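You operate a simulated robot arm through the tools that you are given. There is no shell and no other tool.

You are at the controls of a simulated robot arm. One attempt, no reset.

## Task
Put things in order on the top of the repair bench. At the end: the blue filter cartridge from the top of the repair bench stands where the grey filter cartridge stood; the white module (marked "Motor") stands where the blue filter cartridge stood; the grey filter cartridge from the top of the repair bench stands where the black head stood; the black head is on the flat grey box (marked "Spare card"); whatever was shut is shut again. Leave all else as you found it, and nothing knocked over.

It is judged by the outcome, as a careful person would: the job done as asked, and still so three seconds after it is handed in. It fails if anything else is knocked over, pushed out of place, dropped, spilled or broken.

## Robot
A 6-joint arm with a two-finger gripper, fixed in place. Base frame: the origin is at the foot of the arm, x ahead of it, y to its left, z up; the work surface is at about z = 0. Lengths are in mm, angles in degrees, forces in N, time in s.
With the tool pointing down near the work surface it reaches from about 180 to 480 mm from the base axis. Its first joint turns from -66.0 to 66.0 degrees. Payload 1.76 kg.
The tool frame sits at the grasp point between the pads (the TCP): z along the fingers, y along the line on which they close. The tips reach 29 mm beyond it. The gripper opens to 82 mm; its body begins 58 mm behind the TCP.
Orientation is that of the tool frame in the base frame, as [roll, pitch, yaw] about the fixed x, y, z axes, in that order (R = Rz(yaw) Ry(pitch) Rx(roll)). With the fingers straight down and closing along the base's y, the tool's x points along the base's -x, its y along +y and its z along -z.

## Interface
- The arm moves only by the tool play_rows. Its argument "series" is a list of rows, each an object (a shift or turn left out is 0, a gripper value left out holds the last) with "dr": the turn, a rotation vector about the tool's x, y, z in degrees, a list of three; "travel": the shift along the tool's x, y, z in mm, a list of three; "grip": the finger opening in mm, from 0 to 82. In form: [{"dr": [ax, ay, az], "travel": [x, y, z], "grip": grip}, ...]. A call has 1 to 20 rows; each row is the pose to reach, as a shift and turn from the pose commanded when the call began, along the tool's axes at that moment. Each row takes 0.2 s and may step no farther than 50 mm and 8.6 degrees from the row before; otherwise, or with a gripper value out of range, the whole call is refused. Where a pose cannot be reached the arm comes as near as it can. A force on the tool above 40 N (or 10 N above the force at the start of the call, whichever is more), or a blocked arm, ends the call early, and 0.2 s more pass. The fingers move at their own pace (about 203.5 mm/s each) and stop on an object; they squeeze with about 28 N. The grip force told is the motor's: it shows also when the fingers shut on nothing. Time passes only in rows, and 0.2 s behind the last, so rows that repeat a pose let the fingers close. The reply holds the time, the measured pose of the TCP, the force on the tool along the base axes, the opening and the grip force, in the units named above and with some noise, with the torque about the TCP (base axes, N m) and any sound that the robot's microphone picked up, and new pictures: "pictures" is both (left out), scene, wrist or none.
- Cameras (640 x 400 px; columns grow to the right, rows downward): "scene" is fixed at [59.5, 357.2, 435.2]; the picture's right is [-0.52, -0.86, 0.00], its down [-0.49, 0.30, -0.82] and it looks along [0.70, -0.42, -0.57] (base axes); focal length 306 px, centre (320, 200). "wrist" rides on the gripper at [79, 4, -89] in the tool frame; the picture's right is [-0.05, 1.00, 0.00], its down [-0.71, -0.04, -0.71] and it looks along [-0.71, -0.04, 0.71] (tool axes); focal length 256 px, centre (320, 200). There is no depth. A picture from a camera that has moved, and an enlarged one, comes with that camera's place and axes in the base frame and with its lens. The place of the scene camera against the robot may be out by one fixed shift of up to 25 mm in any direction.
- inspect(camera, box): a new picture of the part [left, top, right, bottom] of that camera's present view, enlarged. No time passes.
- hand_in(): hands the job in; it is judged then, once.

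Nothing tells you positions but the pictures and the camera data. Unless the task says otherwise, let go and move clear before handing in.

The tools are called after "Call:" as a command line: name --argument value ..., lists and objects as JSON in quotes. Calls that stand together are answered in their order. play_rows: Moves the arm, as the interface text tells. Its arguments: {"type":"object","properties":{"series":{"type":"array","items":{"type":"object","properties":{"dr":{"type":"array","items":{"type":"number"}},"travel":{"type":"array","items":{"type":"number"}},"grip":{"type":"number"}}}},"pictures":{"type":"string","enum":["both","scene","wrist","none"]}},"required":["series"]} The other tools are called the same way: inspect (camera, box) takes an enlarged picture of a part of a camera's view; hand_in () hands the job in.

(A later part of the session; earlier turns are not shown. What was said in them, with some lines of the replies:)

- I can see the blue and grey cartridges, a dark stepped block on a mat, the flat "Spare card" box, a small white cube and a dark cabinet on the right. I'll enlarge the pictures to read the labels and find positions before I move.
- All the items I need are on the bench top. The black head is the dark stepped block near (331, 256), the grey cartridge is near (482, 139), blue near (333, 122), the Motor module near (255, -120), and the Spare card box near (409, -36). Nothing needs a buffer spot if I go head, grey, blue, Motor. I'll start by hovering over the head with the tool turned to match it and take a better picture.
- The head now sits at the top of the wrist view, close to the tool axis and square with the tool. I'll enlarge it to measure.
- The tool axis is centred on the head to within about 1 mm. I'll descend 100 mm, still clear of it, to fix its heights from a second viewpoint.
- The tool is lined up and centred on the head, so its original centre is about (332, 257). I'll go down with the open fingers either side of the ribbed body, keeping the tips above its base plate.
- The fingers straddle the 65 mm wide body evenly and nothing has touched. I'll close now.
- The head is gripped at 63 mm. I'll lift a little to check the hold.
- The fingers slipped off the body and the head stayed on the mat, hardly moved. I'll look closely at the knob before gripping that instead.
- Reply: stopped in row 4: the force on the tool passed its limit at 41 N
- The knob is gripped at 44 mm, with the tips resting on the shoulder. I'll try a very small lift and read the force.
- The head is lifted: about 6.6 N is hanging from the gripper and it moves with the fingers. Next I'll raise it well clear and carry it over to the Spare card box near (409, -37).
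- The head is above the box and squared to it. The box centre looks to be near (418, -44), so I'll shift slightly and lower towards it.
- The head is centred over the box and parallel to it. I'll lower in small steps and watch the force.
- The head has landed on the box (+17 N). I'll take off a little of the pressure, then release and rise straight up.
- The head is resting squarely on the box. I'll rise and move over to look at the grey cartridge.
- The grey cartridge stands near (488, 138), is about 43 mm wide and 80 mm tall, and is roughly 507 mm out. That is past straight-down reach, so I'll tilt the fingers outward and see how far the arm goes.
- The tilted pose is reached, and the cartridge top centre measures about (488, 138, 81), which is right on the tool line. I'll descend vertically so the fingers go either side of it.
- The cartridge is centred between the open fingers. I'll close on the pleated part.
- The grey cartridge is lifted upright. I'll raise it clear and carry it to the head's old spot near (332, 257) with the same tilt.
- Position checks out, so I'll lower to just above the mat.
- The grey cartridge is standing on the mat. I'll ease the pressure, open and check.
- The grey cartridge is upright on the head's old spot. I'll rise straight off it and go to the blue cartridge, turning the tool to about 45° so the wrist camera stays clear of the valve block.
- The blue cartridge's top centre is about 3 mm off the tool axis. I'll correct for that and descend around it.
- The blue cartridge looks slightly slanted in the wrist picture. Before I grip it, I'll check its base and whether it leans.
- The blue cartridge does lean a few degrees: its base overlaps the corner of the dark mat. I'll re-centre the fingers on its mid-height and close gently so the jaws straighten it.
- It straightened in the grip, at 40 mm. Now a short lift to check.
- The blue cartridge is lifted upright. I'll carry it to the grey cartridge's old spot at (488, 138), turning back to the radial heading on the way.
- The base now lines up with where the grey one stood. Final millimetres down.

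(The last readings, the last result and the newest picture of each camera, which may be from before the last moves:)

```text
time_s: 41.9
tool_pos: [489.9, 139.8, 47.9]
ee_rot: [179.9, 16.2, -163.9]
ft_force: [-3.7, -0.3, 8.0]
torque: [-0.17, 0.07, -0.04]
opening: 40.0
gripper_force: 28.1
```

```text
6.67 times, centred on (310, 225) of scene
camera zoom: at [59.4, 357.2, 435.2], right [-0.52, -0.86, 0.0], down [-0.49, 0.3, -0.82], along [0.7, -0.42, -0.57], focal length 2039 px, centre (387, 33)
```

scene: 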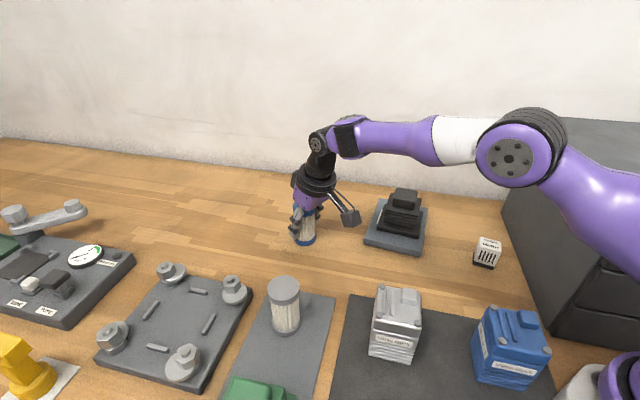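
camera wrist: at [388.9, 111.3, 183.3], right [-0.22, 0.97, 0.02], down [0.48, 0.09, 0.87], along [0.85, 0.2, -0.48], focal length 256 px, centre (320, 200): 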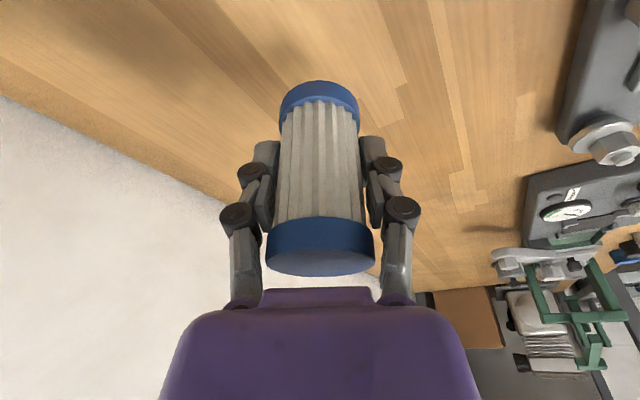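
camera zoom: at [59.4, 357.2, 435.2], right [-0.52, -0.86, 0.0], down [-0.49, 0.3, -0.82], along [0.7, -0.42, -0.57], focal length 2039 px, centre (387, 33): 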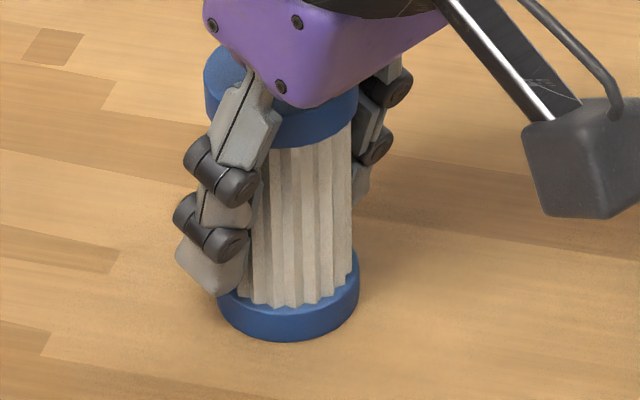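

Contact made. Releasing.

Call:
play_rows --series '[{"travel": [0, 0, 0], "grip": 44}, {"travel": [0, 0, 0], "grip": 55}, {"travel": [0, 0, 0], "grip": 70}, {"travel": [0, 0, 0], "grip": 82}, {"travel": [0, 0, 0], "grip": 82}]'

Call:
inspect --camera "wrist" --box '[160, 60, 480, 260]'

Call:
inspect --camera "scene" --box '[220, 180, 380, 280]'

```text
time_s: 43.1
tool_pos: [489.9, 139.6, 47.4]
ee_rot: [179.9, 16.1, -164.0]
ft_force: [-0.2, -1.4, -0.1]
torque: [0.02, 0.01, -0.02]
opening: 81.9
gripper_force: 0.0
camera wrist: at [390.9, 113.9, 110.3], right [-0.23, 0.97, 0.02], down [0.47, 0.1, 0.88], along [0.85, 0.21, -0.48], focal length 256 px, centre (320, 200)
```

scene: 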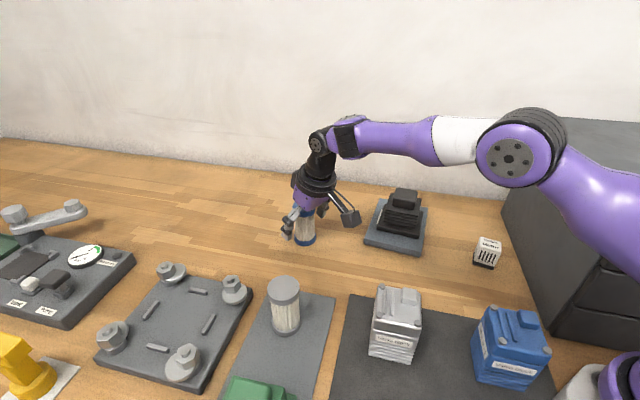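
wrist: 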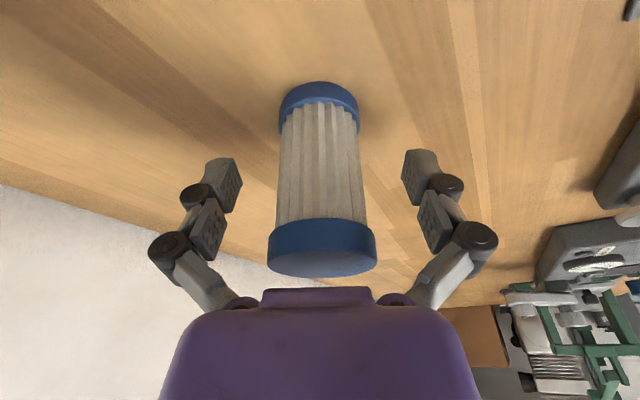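

```text
2.00 times, centred on (320, 160) of wrist
camera zoom: at [390.9, 113.9, 110.3], right [-0.23, 0.97, 0.02], down [0.47, 0.1, 0.88], along [0.85, 0.21, -0.48], focal length 512 px, centre (320, 280)
```

zoom: 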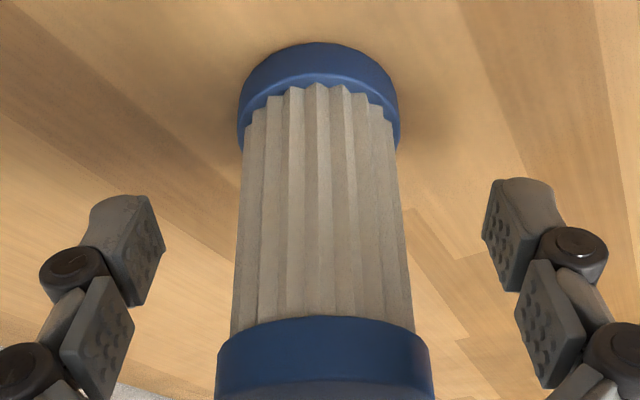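

```text
4.00 times, centred on (300, 230) of scene
camera zoom: at [59.5, 357.2, 435.2], right [-0.52, -0.86, 0.0], down [-0.49, 0.3, -0.82], along [0.7, -0.42, -0.57], focal length 1224 px, centre (400, 80)
```

zoom: 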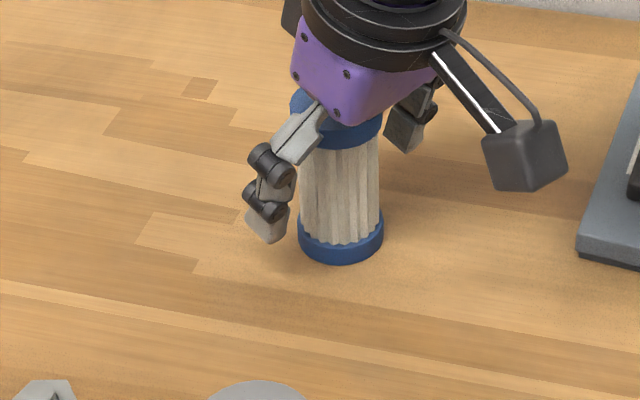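

The blue cartridge stands upright exactly where the grey one was. I'll rise, straighten the tool and head for the Motor module.

Call:
play_rows --series '[{"travel": [-10, 0, -35], "grip": 82}, {"travel": [-20, 0, -70]}, {"travel": [-31.7, 0, -110.5]}, {"dr": [0, 8, 0], "travel": [6.7, 0, -121.5]}, {"dr": [0, 16, 0], "travel": [45.2, 0, -132.5]}, {"dr": [0, 16, 0], "travel": [45.2, 0, -132.5]}]' --pictures "scene"

```text
time_s: 44.5
tool_pos: [413.0, 116.0, 162.1]
ee_rot: [179.9, 0.1, -164.0]
ft_force: [0.6, 0.4, -0.1]
torque: [-0.01, 0.01, -0.02]
opening: 82.0
gripper_force: 0.1
```

scene: 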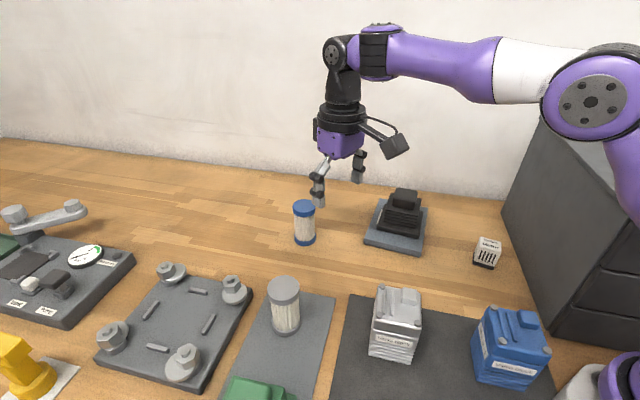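

The module sits only about 70 mm from the cabinet's side wall, so I'll first stop a bit short of it, turned parallel to the wall, and take a look.

Call:
play_rows --series '[{"dr": [0, 0, 0], "travel": [0, 0, -30]}, {"dr": [0, 0, 7.6], "travel": [21.5, -19.3, -58]}, {"dr": [0, 0, 15.2], "travel": [43.1, -38.6, -58]}, {"dr": [0, 0, 22.8], "travel": [64.6, -57.9, -58]}, {"dr": [0, 0, 30.4], "travel": [86.2, -77.3, -58]}, {"dr": [0, 0, 38], "travel": [107.7, -96.6, -58]}, {"dr": [0, 0, 45.6], "travel": [129.2, -115.9, -58]}, {"dr": [0, 0, 53.2], "travel": [150.8, -135.2, -58]}, {"dr": [0, 0, 61], "travel": [172.3, -154.5, -58]}, {"dr": [0, 0, 61], "travel": [172.3, -154.5, -58]}]'

Call:
inspect --camera "wrist" --box '[160, 0, 400, 150]'

Call:
inspect --camera "scene" --box '[440, 200, 560, 290]'

```text
time_s: 46.7
tool_pos: [289.2, -78.5, 220.2]
ee_rot: [-180.0, 0.0, 134.9]
ft_force: [0.9, 0.5, 0.3]
torque: [-0.01, -0.01, -0.02]
opening: 81.8
gripper_force: 0.0
camera wrist: at [235.9, -21.4, 309.8], right [0.75, 0.67, 0.0], down [0.47, -0.53, 0.71], along [0.47, -0.53, -0.71], focal length 256 px, centre (320, 200)
```

scene: 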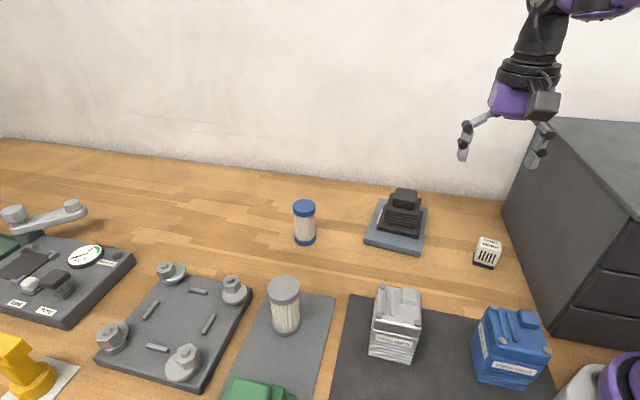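
wrist: 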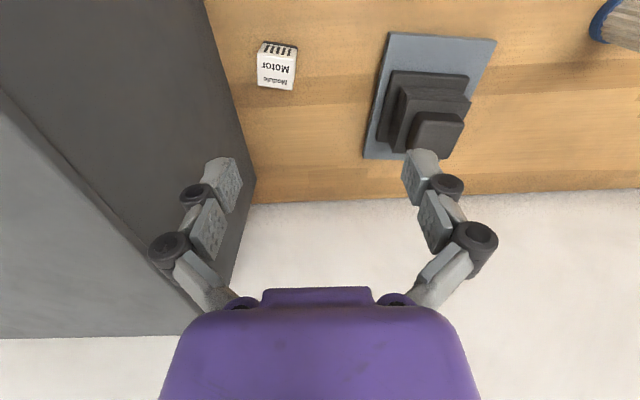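

```text
2.67 times, centred on (280, 75) of wrist
camera zoom: at [235.9, -21.4, 309.8], right [0.75, 0.67, 0.0], down [0.47, -0.53, 0.71], along [0.47, -0.53, -0.71], focal length 683 px, centre (427, 533)
```

zoom: 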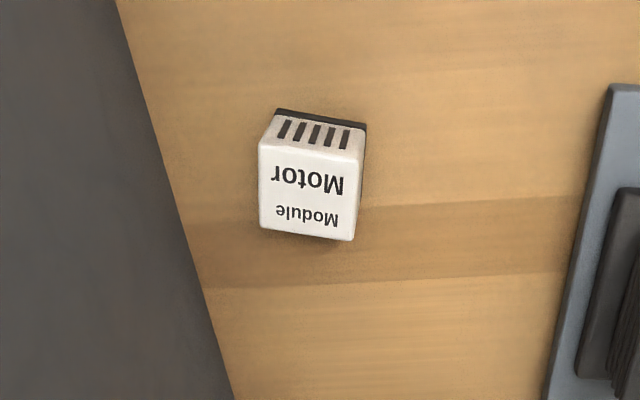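

```text
4.44 times, centred on (500, 245) of scene
camera zoom: at [59.5, 357.2, 435.2], right [-0.52, -0.86, 0.0], down [-0.49, 0.3, -0.82], along [0.7, -0.42, -0.57], focal length 1360 px, centre (-480, 0)
```

zoom: 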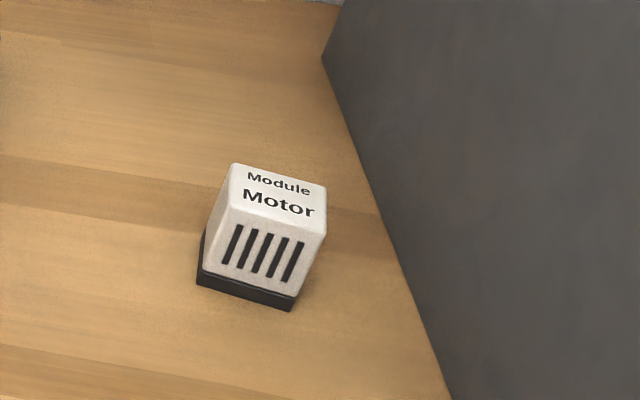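

The Motor module is at about (265, -119), 36 mm wide and turned about 10° from the tool; the cabinet wall is 63 mm away. I'll turn to match, narrow the fingers to 56 mm and hover above it.

Call:
play_rows --series '[{"dr": [0, 0, 5], "travel": [-5, -22, 5], "grip": 56}, {"dr": [0, 0, 10], "travel": [-10.3, -44.7, 15]}, {"dr": [0, 0, 10], "travel": [-10.3, -44.7, 45]}, {"dr": [0, 0, 10], "travel": [-10.3, -44.7, 75]}, {"dr": [0, 0, 10], "travel": [-10.3, -44.7, 75]}]'

Call:
inspect --camera "wrist" --box '[200, 0, 440, 150]'

```text
time_s: 47.9
tool_pos: [265.7, -117.7, 143.4]
ee_rot: [179.8, -0.1, 125.0]
ft_force: [-0.5, 0.3, 0.5]
torque: [-0.01, 0.02, 0.01]
opening: 56.2
gripper_force: 0.0
camera wrist: at [222.8, -51.6, 232.0], right [0.85, 0.53, 0.0], down [0.37, -0.6, 0.71], along [0.37, -0.6, -0.71], focal length 256 px, centre (320, 200)
```

scene: 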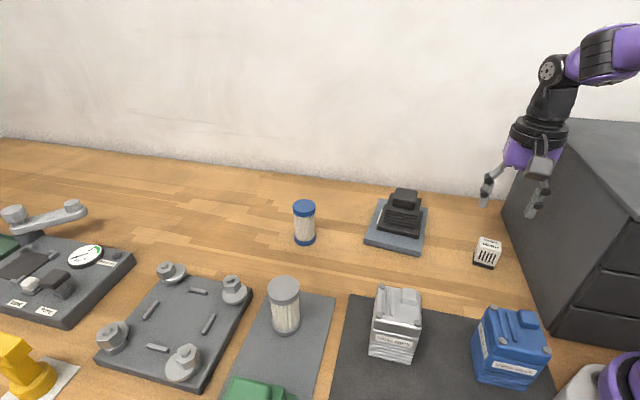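
wrist: 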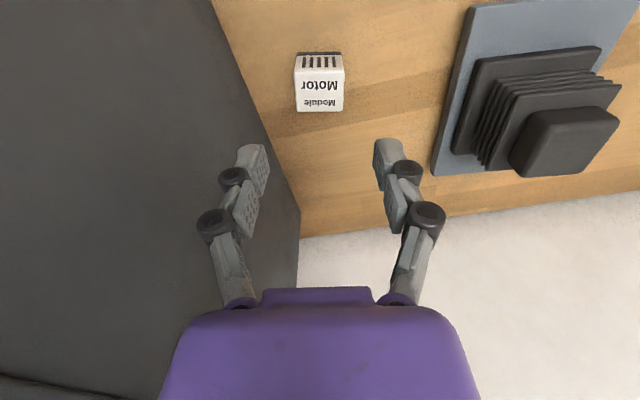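

```text
2.67 times, centred on (320, 75) of wrist
camera zoom: at [222.8, -51.6, 232.0], right [0.85, 0.53, 0.0], down [0.37, -0.6, 0.71], along [0.37, -0.6, -0.71], focal length 683 px, centre (320, 533)
```

zoom: 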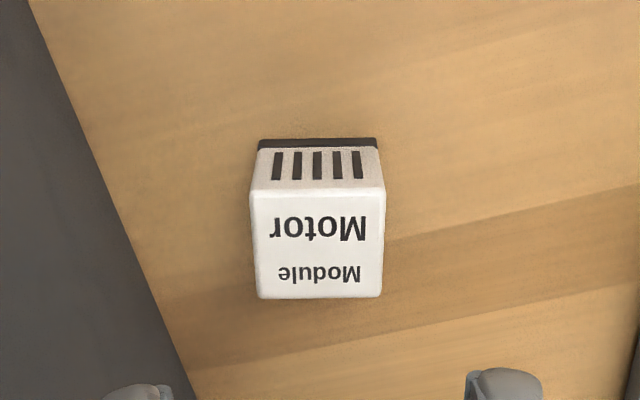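

The module is nearly aligned; it needs 3° more turn and about 4 mm forward. I'll correct and descend around it.

Call:
play_rows --series '[{"dr": [0, 0, 1.5], "travel": [-2, -0.4, 20], "grip": 56}, {"dr": [0, 0, 3], "travel": [-3.8, -0.8, 40]}, {"dr": [0, 0, 3], "travel": [-3.8, -0.8, 65]}, {"dr": [0, 0, 3], "travel": [-3.8, -0.8, 85]}, {"dr": [0, 0, 3], "travel": [-3.8, -0.8, 98]}, {"dr": [0, 0, 3], "travel": [-3.8, -0.8, 98]}]'

Call:
inspect --camera "wrist" --box '[200, 50, 440, 200]'

Call:
inspect --camera "scene" --box '[420, 160, 580, 290]'

```text
time_s: 49.3
tool_pos: [267.5, -122.1, 45.8]
ee_rot: [179.8, 0.0, 122.0]
ft_force: [0.5, 0.7, -0.4]
torque: [0.02, 0.01, 0.0]
opening: 56.3
gripper_force: 0.0
camera wrist: at [228.0, -53.8, 134.9], right [0.88, 0.48, 0.0], down [0.34, -0.62, 0.71], along [0.34, -0.62, -0.71], focal length 256 px, centre (320, 200)
```

scene: 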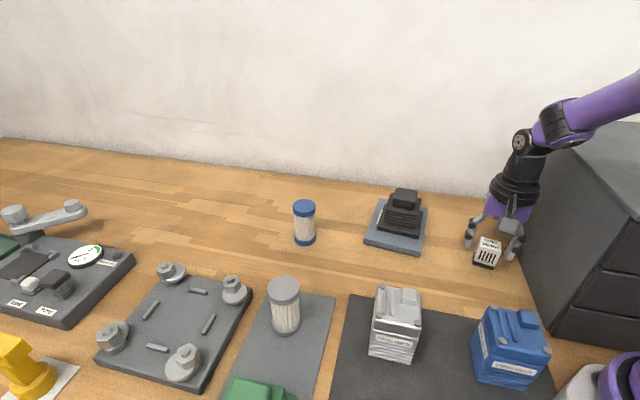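
wrist: 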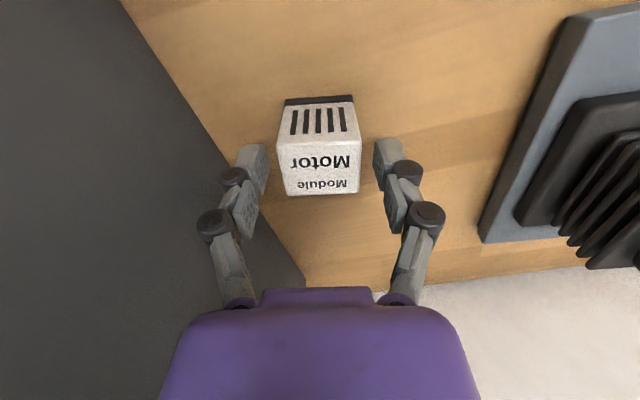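

```text
2.67 times, centred on (320, 125) of wrist
camera zoom: at [228.0, -53.8, 134.9], right [0.88, 0.48, 0.0], down [0.34, -0.62, 0.71], along [0.34, -0.62, -0.71], focal length 683 px, centre (320, 400)
```

zoom: 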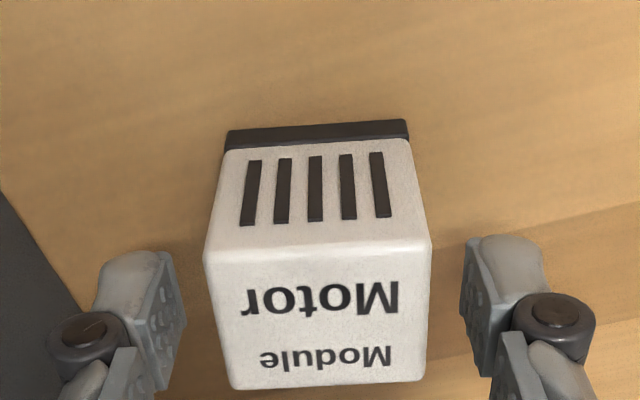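

```text
3.08 times, centred on (500, 225) of scene
camera zoom: at [59.5, 357.2, 435.2], right [-0.52, -0.86, 0.0], down [-0.49, 0.3, -0.82], along [0.7, -0.42, -0.57], focal length 941 px, centre (-234, 123)
```

zoom: 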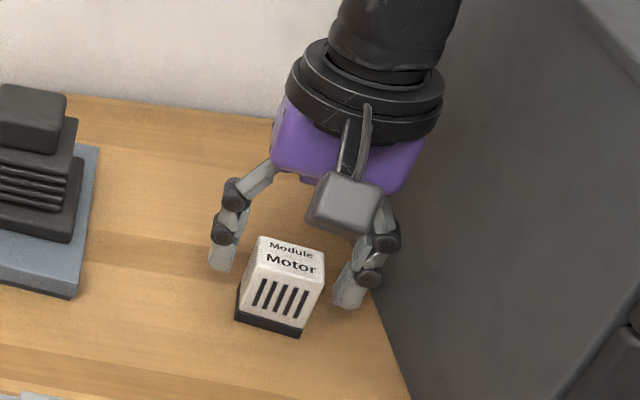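

Alignment is good. Last 9 mm down, then close.

Call:
play_rows --series '[{"travel": [-1, 0, 4], "grip": 56}, {"travel": [-2, 0, 9]}, {"travel": [-2, 0, 9]}, {"travel": [-2, 0, 9], "grip": 42}, {"travel": [-2, 0, 9], "grip": 30}, {"travel": [-2, 0, 9], "grip": 25}, {"travel": [-2, 0, 9], "grip": 25}]'

Call:
inspect --camera "wrist" --box '[200, 70, 440, 220]'

Call:
inspect --camera "scene" --box '[440, 180, 560, 280]'

```text
time_s: 50.9
tool_pos: [267.4, -123.9, 37.0]
ee_rot: [179.9, 0.0, 122.0]
ft_force: [-0.5, -0.8, 1.0]
torque: [0.01, -0.03, 0.0]
opening: 35.0
gripper_force: 28.4
camera wrist: at [229.2, -55.1, 126.1], right [0.88, 0.48, 0.0], down [0.34, -0.62, 0.71], along [0.34, -0.62, -0.71], focal length 256 px, centre (320, 200)
```

scene: 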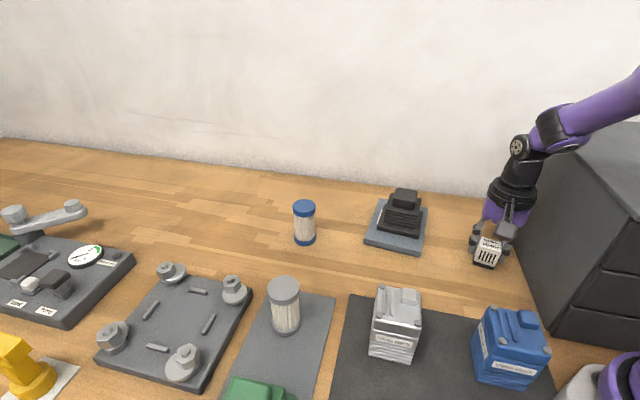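
wrist: 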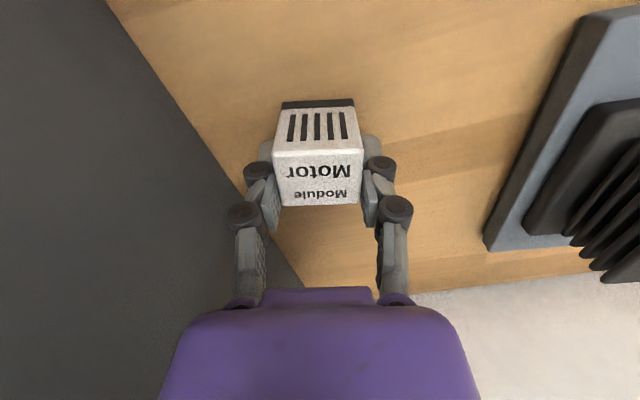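

```text
2.67 times, centred on (320, 145) of wrist
camera zoom: at [229.2, -55.1, 126.1], right [0.88, 0.48, 0.0], down [0.34, -0.62, 0.71], along [0.34, -0.62, -0.71], focal length 683 px, centre (320, 347)
```

zoom: 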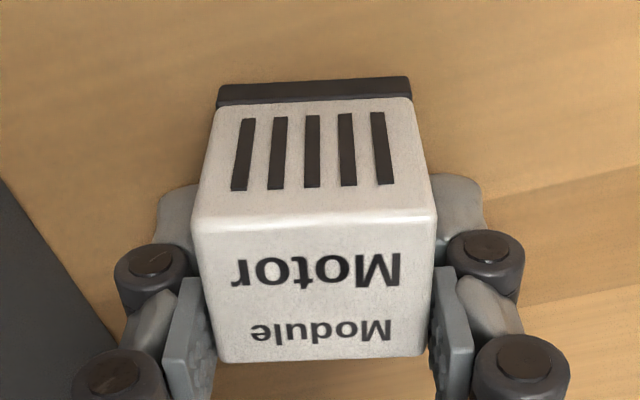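

```text
4.00 times, centred on (500, 230) of scene
camera zoom: at [59.5, 357.2, 435.2], right [-0.52, -0.86, 0.0], down [-0.49, 0.3, -0.82], along [0.7, -0.42, -0.57], focal length 1224 px, centre (-400, 80)
```

zoom: 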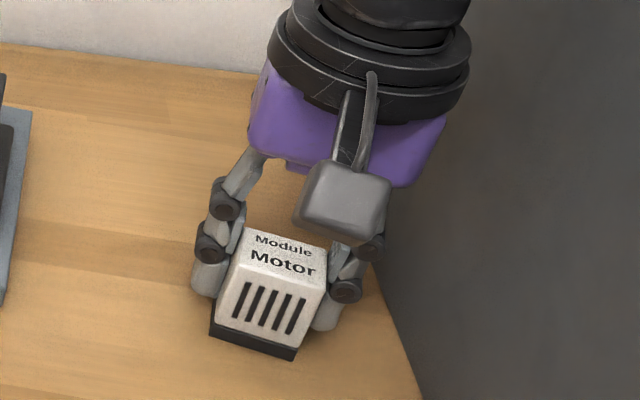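

The module is gripped at 35 mm. Short lift to check, staying clear of the cabinet wall.

Call:
play_rows --series '[{"travel": [0, 0, -4]}, {"travel": [0, 0, -10]}, {"travel": [0, 0, -20]}, {"travel": [0, 0, -20]}]' --pictures "both"

```text
time_s: 51.9
tool_pos: [268.5, -122.1, 56.5]
ee_rot: [179.9, 0.0, 122.0]
ft_force: [0.4, 0.8, -1.1]
torque: [-0.02, 0.03, 0.01]
opening: 35.0
gripper_force: 28.0
camera wrist: at [229.0, -54.7, 145.9], right [0.88, 0.48, 0.0], down [0.34, -0.62, 0.71], along [0.34, -0.62, -0.71], focal length 256 px, centre (320, 200)
```

scene: 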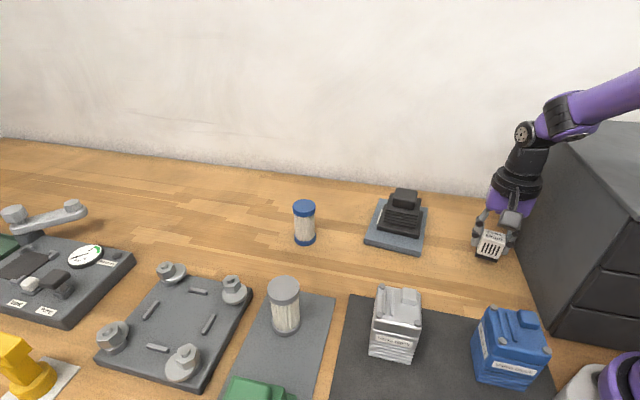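
wrist: 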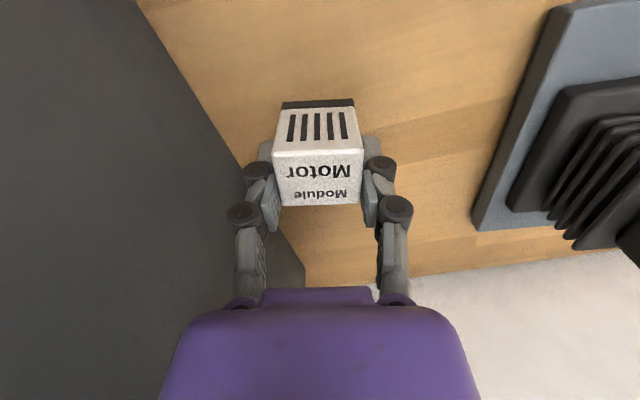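

The module is held and lifted. I'll raise it and carry it to the blue cartridge's old place, turning it square with the mat edge.

Call:
play_rows --series '[{"travel": [0, 0, -45]}, {"travel": [0, 0, -93]}, {"dr": [0, 0, -1.86], "travel": [24.5, 27, -93]}, {"dr": [0, 0, -3.71], "travel": [49, 54.1, -93]}, {"dr": [0, 0, -5.57], "travel": [73.5, 81.1, -93]}, {"dr": [0, 0, -7.43], "travel": [98, 108.2, -93]}, {"dr": [0, 0, -9.29], "travel": [122.5, 135.2, -93]}, {"dr": [0, 0, -11.14], "travel": [147, 162.3, -93]}, {"dr": [0, 0, -13], "travel": [171.5, 189.3, -93]}, {"dr": [0, 0, -13], "travel": [171.5, 189.3, -93]}]'

Call:
inspect --camera "wrist" --box '[160, 0, 480, 200]'

Call:
inspect --camera "scene" --box '[280, 180, 440, 340]'

```text
time_s: 54.1
tool_pos: [336.4, 122.9, 149.1]
ee_rot: [180.0, 0.0, 135.0]
ft_force: [0.3, 0.4, -0.9]
torque: [-0.03, 0.0, 0.03]
opening: 35.0
gripper_force: 28.1
camera wrist: at [283.0, 180.1, 238.3], right [0.74, 0.67, 0.0], down [0.47, -0.53, 0.71], along [0.47, -0.52, -0.71], focal length 256 px, centre (320, 200)
```

scene: 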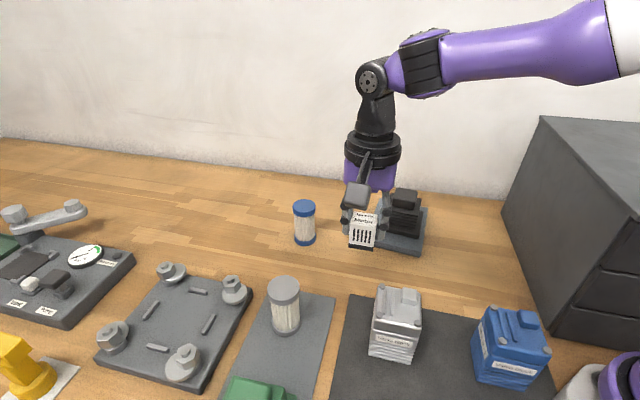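
wrist: 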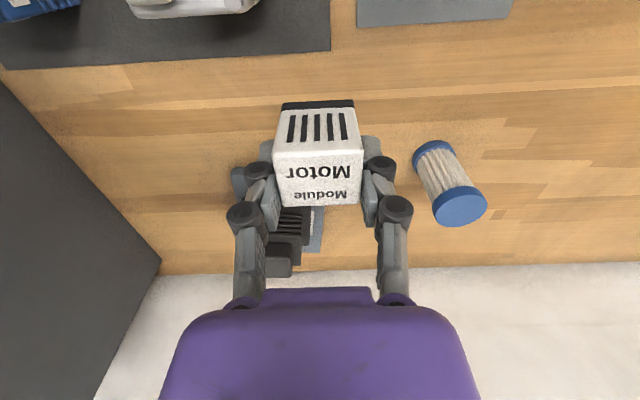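

```text
2.00 times, centred on (320, 100) of wrist
camera zoom: at [283.0, 180.1, 238.3], right [0.74, 0.67, 0.0], down [0.47, -0.53, 0.71], along [0.47, -0.52, -0.71], focal length 512 px, centre (320, 400)
```

zoom: 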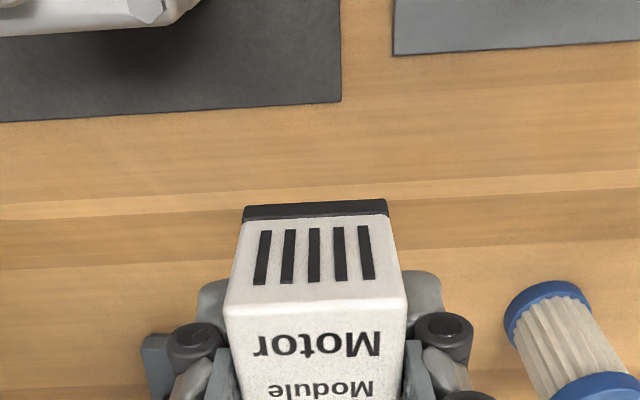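

```text
2.50 times, centred on (360, 260) of scene
camera zoom: at [59.5, 357.2, 435.2], right [-0.52, -0.86, 0.0], down [-0.49, 0.3, -0.82], along [0.7, -0.42, -0.57], focal length 765 px, centre (220, 50)
```

zoom: 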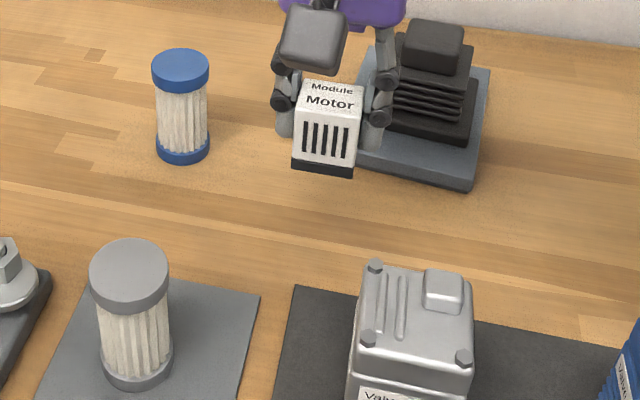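

The mat corner is visible. If I set the module down here its base would overlap the mat by a few millimetres, so I'll shift about 9 mm off the mat, staying on the blue cartridge's footprint, lower partway and check.

Call:
play_rows --series '[{"travel": [-5, -0.8, 25]}, {"travel": [-9.5, -1.5, 55]}, {"travel": [-9.5, -1.5, 80]}, {"travel": [-9.5, -1.5, 95]}, {"travel": [-9.5, -1.5, 95]}]'

Call:
inspect --camera "wrist" --box '[200, 40, 440, 190]'

Call:
inspect --camera "scene" --box '[310, 240, 430, 340]'

```text
time_s: 55.3
tool_pos: [344.3, 114.2, 53.4]
ee_rot: [179.9, 0.0, 135.1]
ft_force: [-0.6, 1.1, -0.7]
torque: [0.01, -0.03, -0.01]
opening: 35.3
gripper_force: 28.2
camera wrist: at [290.3, 171.6, 142.8], right [0.74, 0.67, 0.0], down [0.47, -0.53, 0.71], along [0.47, -0.52, -0.71], focal length 256 px, centre (320, 200)
```

scene: 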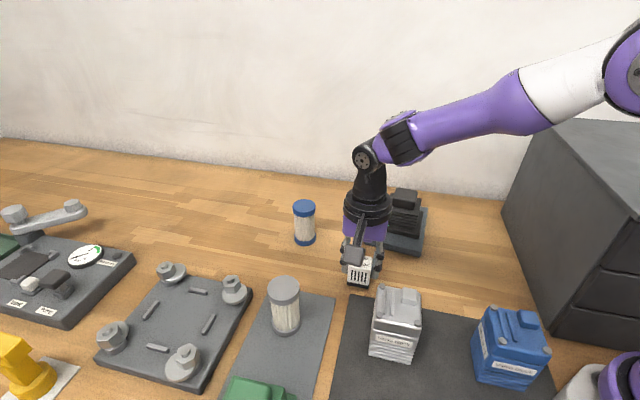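
wrist: 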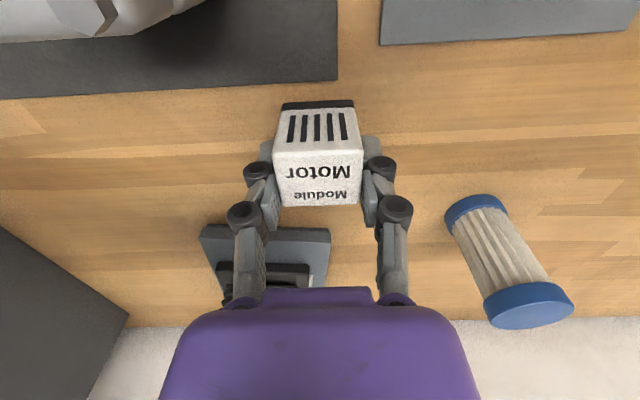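

```text
2.67 times, centred on (320, 115) of wrist
camera zoom: at [290.3, 171.6, 142.8], right [0.74, 0.67, 0.0], down [0.47, -0.53, 0.71], along [0.47, -0.52, -0.71], focal length 683 px, centre (320, 427)
```

zoom: 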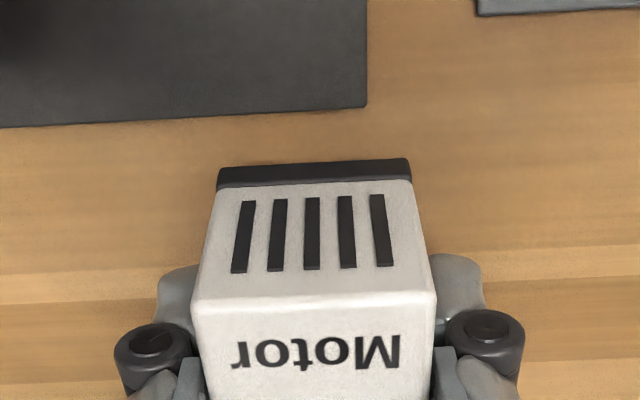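

```text
4.00 times, centred on (370, 290) of scene
camera zoom: at [59.5, 357.2, 435.2], right [-0.52, -0.86, 0.0], down [-0.49, 0.3, -0.82], along [0.7, -0.42, -0.57], focal length 1224 px, centre (120, -160)
```

zoom: 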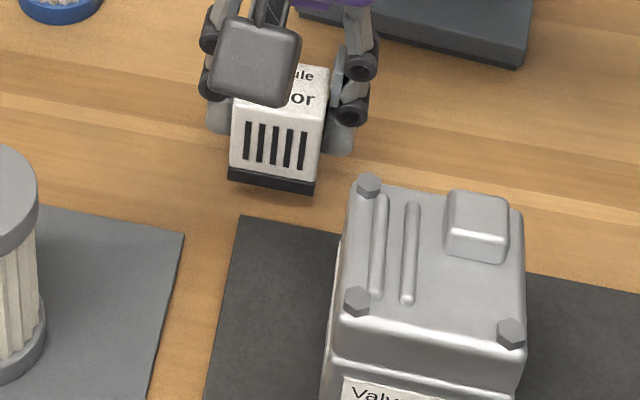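

Now clear of the mat by about 4 mm, and on the blue cartridge's footprint. I'll lower to the bench.

Call:
play_rows --series '[{"travel": [1, 0, 6]}, {"travel": [1, 0, 11]}, {"travel": [1, 0, 13]}, {"travel": [1, 0, 14]}, {"travel": [1, 0, 14]}]' --pictures "none"

Call:
inspect --camera "wrist" --box '[200, 40, 440, 190]'

Call:
inspect --camera "scene" --box '[310, 240, 430, 340]'

```text
time_s: 56.5
tool_pos: [342.4, 116.2, 41.7]
ee_rot: [179.9, 0.0, 135.0]
ft_force: [0.0, -0.2, -0.7]
torque: [0.05, 0.0, 0.0]
opening: 35.2
gripper_force: 28.2
```

```text
2.67 times, centred on (320, 115) of wrist
camera zoom: at [288.6, 173.3, 129.9], right [0.74, 0.67, 0.0], down [0.47, -0.53, 0.71], along [0.47, -0.52, -0.71], focal length 683 px, centre (320, 427)
```

zoom: 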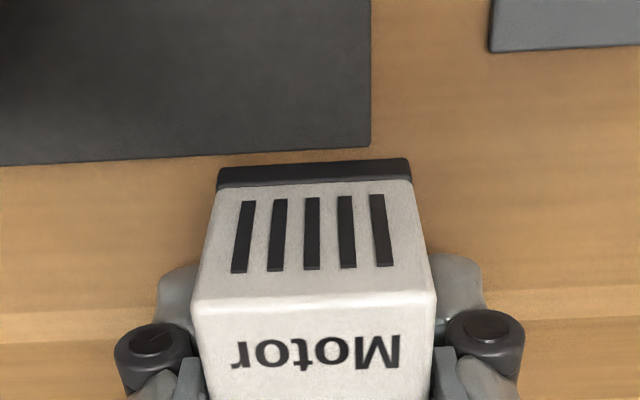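

```text
4.00 times, centred on (370, 290) of scene
camera zoom: at [59.5, 357.2, 435.2], right [-0.52, -0.86, 0.0], down [-0.49, 0.3, -0.82], along [0.7, -0.42, -0.57], focal length 1224 px, centre (120, -160)
```

zoom: 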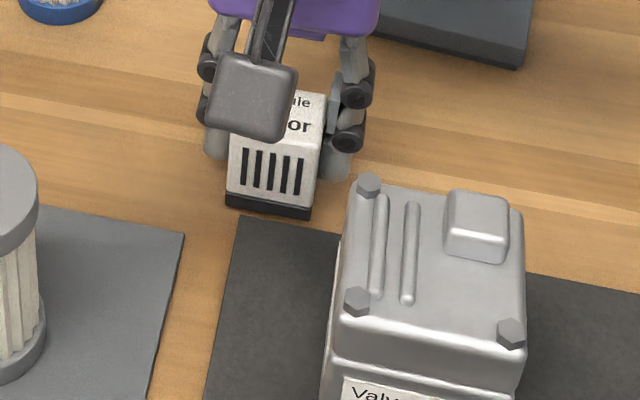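

Call:
play_rows --series '[{"travel": [-1.2, 0, 0]}, {"travel": [-2.5, 0, 0]}, {"travel": [-2.5, 0, 1.5]}, {"travel": [-2.5, 0, 2.5]}, {"travel": [-2.5, 0, 2.5]}]' --pictures "none"

Call:
inspect --camera "wrist" --box '[200, 40, 440, 190]'

Call:
inspect --camera "scene" --box '[330, 260, 410, 320]'

```text
time_s: 57.7
tool_pos: [344.3, 113.7, 39.4]
ee_rot: [179.9, 0.0, 135.0]
ft_force: [-0.1, -0.2, -0.8]
torque: [-0.01, 0.01, -0.03]
opening: 35.1
gripper_force: 28.6
```

```text
2.67 times, centred on (320, 115) of wrist
camera zoom: at [290.6, 171.2, 128.1], right [0.74, 0.67, 0.0], down [0.47, -0.53, 0.71], along [0.47, -0.52, -0.71], focal length 683 px, centre (320, 427)
```

zoom: 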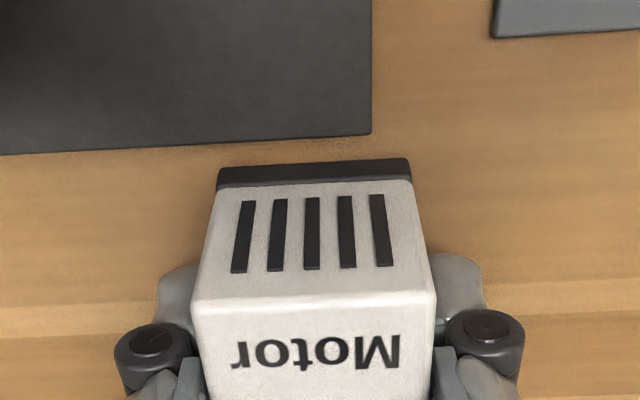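

```text
6.67 times, centred on (370, 290) of scene
camera zoom: at [59.5, 357.2, 435.2], right [-0.52, -0.86, 0.0], down [-0.49, 0.3, -0.82], along [0.7, -0.42, -0.57], focal length 2039 px, centre (-13, -400)
```

zoom: 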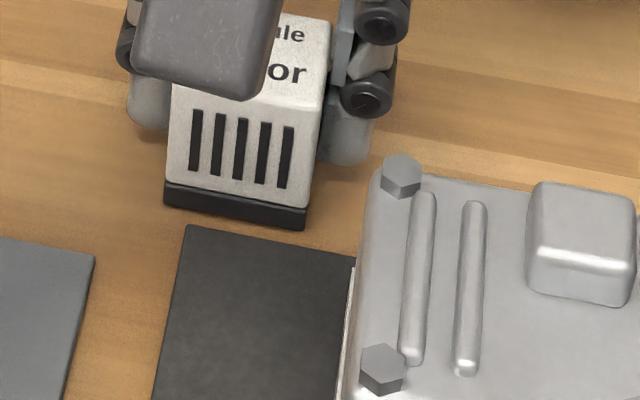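

Call:
play_rows --series '[{"travel": [0, 0, 0.5]}, {"travel": [0, 0, 1]}, {"travel": [0, 0, 1]}]' --pictures "none"

```text
time_s: 58.5
tool_pos: [344.0, 113.8, 39.2]
ee_rot: [179.9, 0.0, 135.0]
ft_force: [-0.1, 0.7, -1.1]
torque: [0.01, -0.04, 0.01]
opening: 35.0
gripper_force: 27.7
```

Call:
play_rows --series '[{"travel": [0, 0, 0.5]}, {"travel": [0, 0, 1]}, {"travel": [0, 0, 1]}]' --pictures "none"

```text
time_s: 59.3
tool_pos: [344.5, 114.9, 37.2]
ee_rot: [179.8, 0.0, 134.9]
ft_force: [0.3, -0.3, 0.8]
torque: [-0.01, 0.03, 0.01]
opening: 35.0
gripper_force: 28.0
```

Call:
play_rows --series '[{"travel": [0, 0, 0.4]}, {"travel": [0, 0, 0.8]}, {"travel": [0, 0, 0.8]}]' --pictures "scene"

Call:
inspect --camera "scene" --box '[330, 260, 410, 320]'

```text
time_s: 60.1
tool_pos: [346.2, 114.5, 37.2]
ee_rot: [179.8, 0.0, 135.0]
ft_force: [-6.2, -0.7, 18.1]
torque: [0.09, 0.31, 0.06]
opening: 35.2
gripper_force: 28.1
```

scene: 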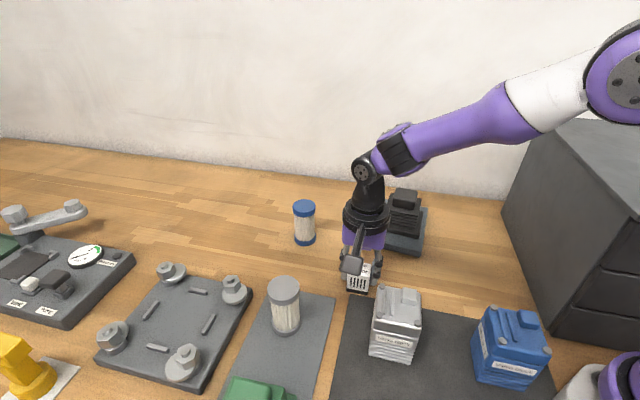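

```text
6.67 times, centred on (370, 290) of scene
camera zoom: at [59.4, 357.1, 435.3], right [-0.52, -0.86, 0.0], down [-0.49, 0.3, -0.82], along [0.7, -0.42, -0.57], focal length 2039 px, centre (-13, -400)
```

zoom: 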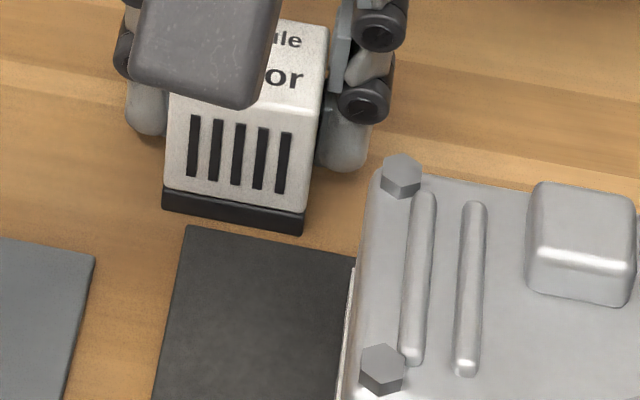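

The module is down but a few millimetres farther from the mat than needed. I'll lift it slightly, bring it 3 mm closer to the blue cartridge's exact spot, and set it down again.

Call:
play_rows --series '[{"travel": [0, 0, -1.5]}, {"travel": [0, 0, -3]}, {"travel": [1.5, 0, -3]}, {"travel": [3, 0, -3]}, {"travel": [3, 0, -2]}, {"travel": [3, 0, -1]}, {"travel": [3, 0, -0.5]}, {"travel": [3, 0, -0.5]}]' --pictures "none"

Call:
inspect --camera "wrist" --box '[200, 40, 440, 190]'

Call:
inspect --camera "scene" --box '[330, 260, 410, 320]'

```text
time_s: 61.9
tool_pos: [343.0, 115.9, 38.0]
ee_rot: [179.8, 0.0, 135.0]
ft_force: [-0.9, 0.3, 2.1]
torque: [-0.03, -0.01, -0.01]
opening: 35.0
gripper_force: 28.4
```

```text
2.67 times, centred on (320, 115) of wrist
camera zoom: at [288.8, 173.6, 125.7], right [0.74, 0.67, 0.0], down [0.47, -0.53, 0.71], along [0.47, -0.52, -0.71], focal length 683 px, centre (320, 427)
```

zoom: 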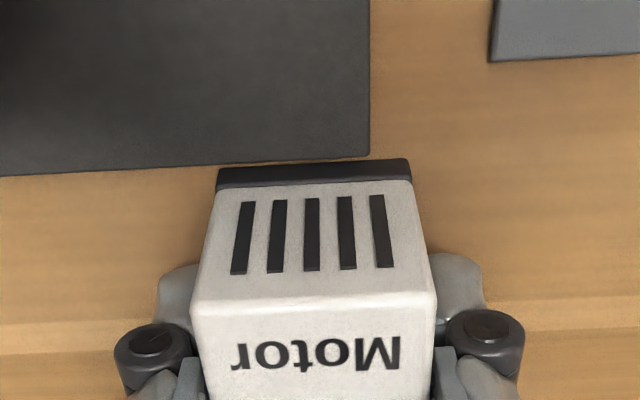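

```text
6.67 times, centred on (370, 290) of scene
camera zoom: at [59.5, 357.2, 435.2], right [-0.52, -0.86, 0.0], down [-0.49, 0.3, -0.82], along [0.7, -0.42, -0.57], focal length 2039 px, centre (-13, -400)
```

zoom: 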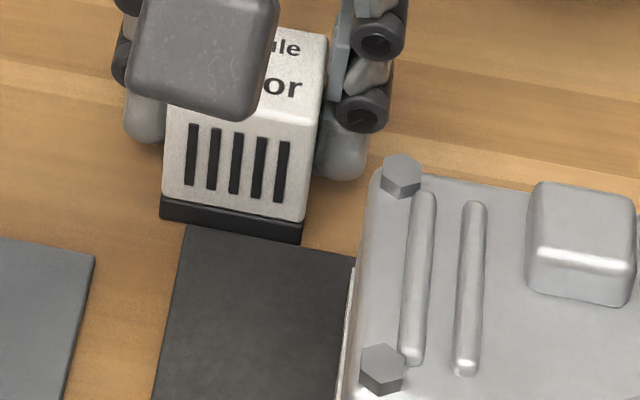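

It is at the right spot, just beside the mat and touching the bench. Releasing.

Call:
play_rows --series '[{"travel": [0, 0, 0.3]}, {"travel": [0, 0, 0.3], "grip": 38}, {"travel": [0, 0, 0.3], "grip": 46}, {"travel": [0, 0, 0.3], "grip": 56}, {"travel": [0, 0, 0.3], "grip": 56}]'

Call:
inspect --camera "wrist" --box '[200, 40, 440, 190]'

Call:
inspect --camera "scene" --box '[330, 260, 410, 320]'

```text
time_s: 63.1
tool_pos: [343.1, 116.4, 36.7]
ee_rot: [179.9, 0.0, 135.0]
ft_force: [-0.6, 0.8, -0.3]
torque: [-0.01, -0.03, -0.01]
opening: 56.1
gripper_force: 0.1
camera wrist: at [288.7, 173.8, 125.3], right [0.74, 0.67, 0.0], down [0.47, -0.53, 0.71], along [0.47, -0.52, -0.71], focal length 256 px, centre (320, 200)
```

scene: 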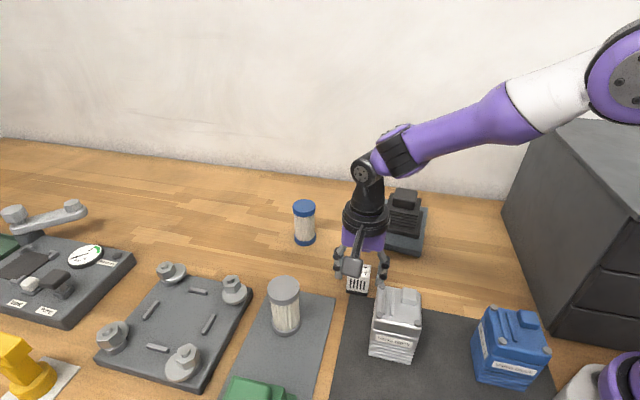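
wrist: 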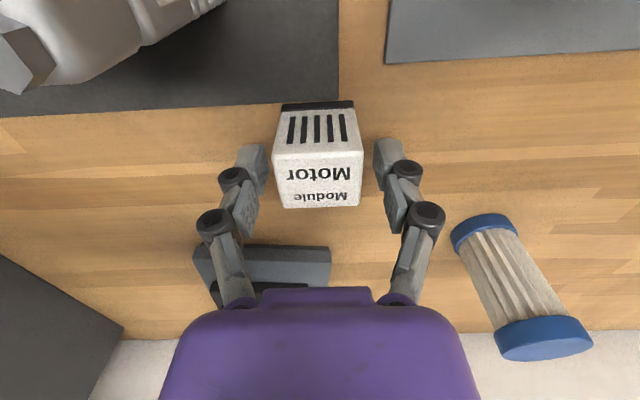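

```text
2.67 times, centred on (320, 115) of wrist
camera zoom: at [288.7, 173.8, 125.3], right [0.74, 0.67, 0.0], down [0.47, -0.53, 0.71], along [0.47, -0.52, -0.71], focal length 683 px, centre (320, 427)
```

zoom: 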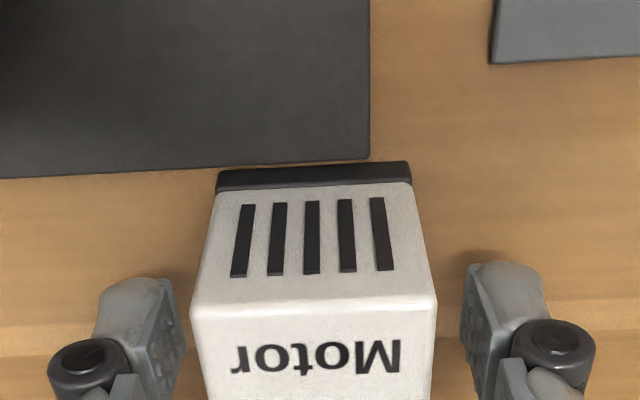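

```text
6.67 times, centred on (370, 290) of scene
camera zoom: at [59.5, 357.2, 435.2], right [-0.52, -0.86, 0.0], down [-0.49, 0.3, -0.82], along [0.7, -0.42, -0.57], focal length 2039 px, centre (-13, -400)
```

zoom: 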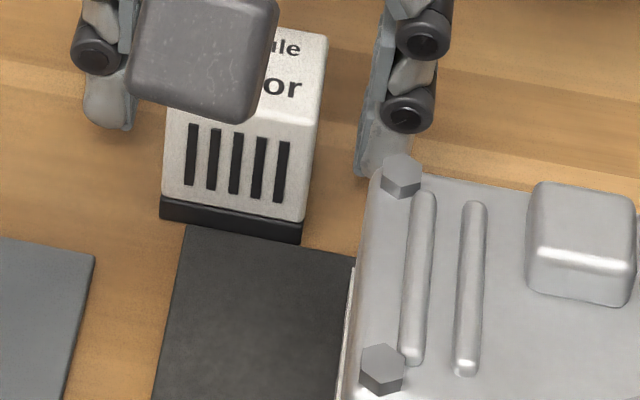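

The module stands flat. I'll rise straight up and move clear for a final check.

Call:
play_rows --series '[{"travel": [0, 0, -20], "grip": 56}, {"travel": [0, 0, -60]}, {"travel": [0, 0, -105]}, {"travel": [0, 0, -150]}, {"travel": [0, 0, -195]}, {"travel": [30, 0, -205]}, {"travel": [60, 0, -205], "grip": 82}, {"travel": [60, 0, -205]}]'

Call:
inspect --camera "scene" --box '[220, 170, 440, 370]'

Call:
inspect --camera "scene" --box '[340, 180, 580, 400]'

Call:
inspect --camera "wrist" --box '[160, 0, 560, 250]'

```text
time_s: 64.9
tool_pos: [300.2, 158.6, 242.1]
ee_rot: [179.9, 0.0, 135.0]
ft_force: [0.4, 0.5, 0.0]
torque: [0.03, 0.0, 0.03]
opening: 81.9
gripper_force: 0.1
camera wrist: at [246.3, 216.3, 331.0], right [0.74, 0.67, 0.0], down [0.47, -0.53, 0.71], along [0.47, -0.53, -0.71], focal length 256 px, centre (320, 200)
```

scene: 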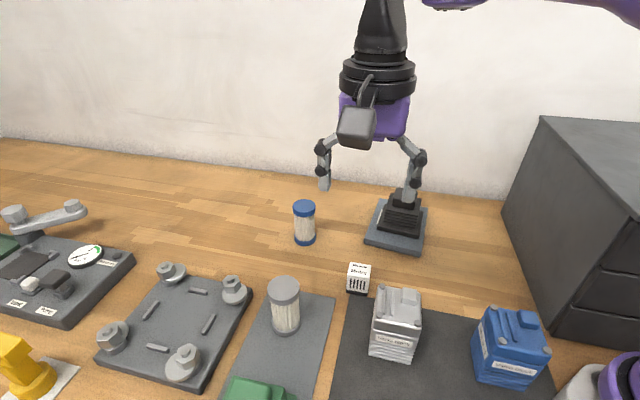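
wrist: 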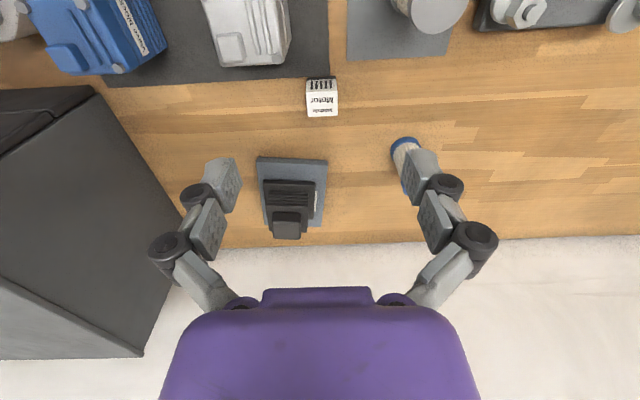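

```text
2.00 times, centred on (330, 270) of scene
camera zoom: at [59.5, 357.2, 435.2], right [-0.52, -0.86, 0.0], down [-0.49, 0.3, -0.82], along [0.7, -0.42, -0.57], focal length 612 px, centre (300, 60)
```

zoom: 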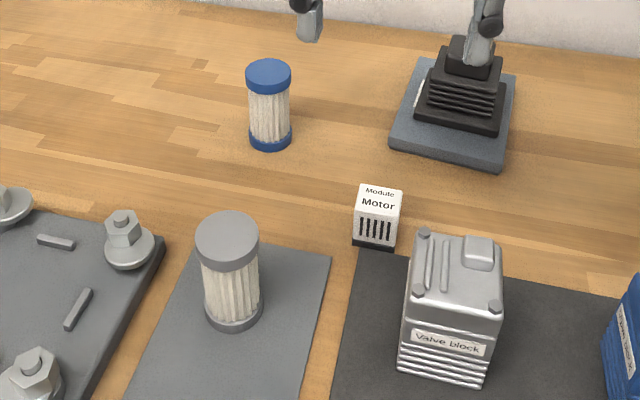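

```text
1.82 times, centred on (460, 290) of scene
camera zoom: at [59.5, 357.2, 435.2], right [-0.52, -0.86, 0.0], down [-0.49, 0.3, -0.82], along [0.7, -0.42, -0.57], focal length 556 px, centre (66, 36)
```

zoom: 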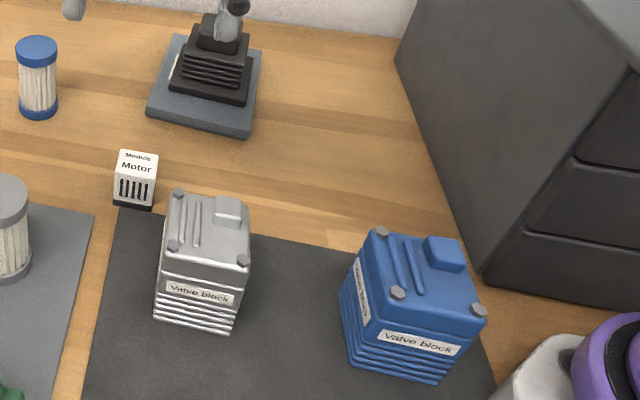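

```text
1.60 times, centred on (360, 125) of wrist
camera zoom: at [246.3, 216.3, 331.0], right [0.74, 0.67, 0.0], down [0.47, -0.53, 0.71], along [0.47, -0.53, -0.71], focal length 410 px, centre (256, 320)
```

zoom: 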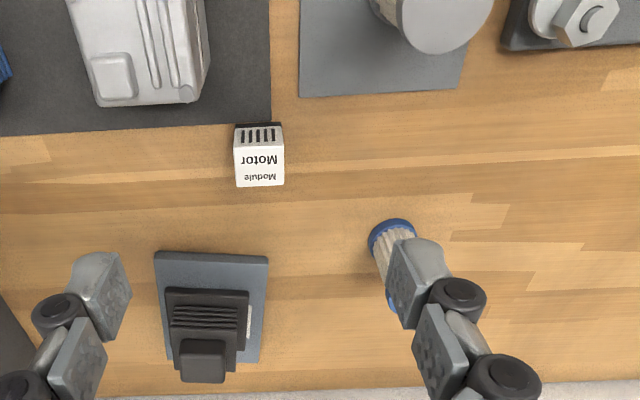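

Everything is in place:
- **Black head:** on the Spare card box.
- **Grey cartridge:** upright on the head's old spot.
- **Blue cartridge:** where the grey one stood.
- **Motor module:** flat on the blue cartridge's spot, a few millimetres over so it doesn't sit on the mat edge the blue one was leaning on.

The cabinet was never opened, nothing else has moved and the arm is clear, so I'm handing in.

Call:
hand_in

```text
The job is handed in.
```

The bench top is in order as you asked, and I've handed the job in; no verdict has come back yet.

- **Black head:** resting squarely on the Spare card box, near its centre. My first grip on its body slipped before it left the mat, so I lifted it by the knob on top instead.
- **Grey cartridge:** standing upright where the black head stood.
- **Blue cartridge:** standing upright where the grey cartridge stood.
- **Motor module:** standing flat where the blue cartridge stood, about 3–4 mm over. The blue cartridge had been leaning with its base on the mat's edge, so I set the module just beside the mat.

I never opened the cabinet, and its drawers are still shut. In the last pictures nothing else had moved or fallen, and the gripper was empty and clear of everything.
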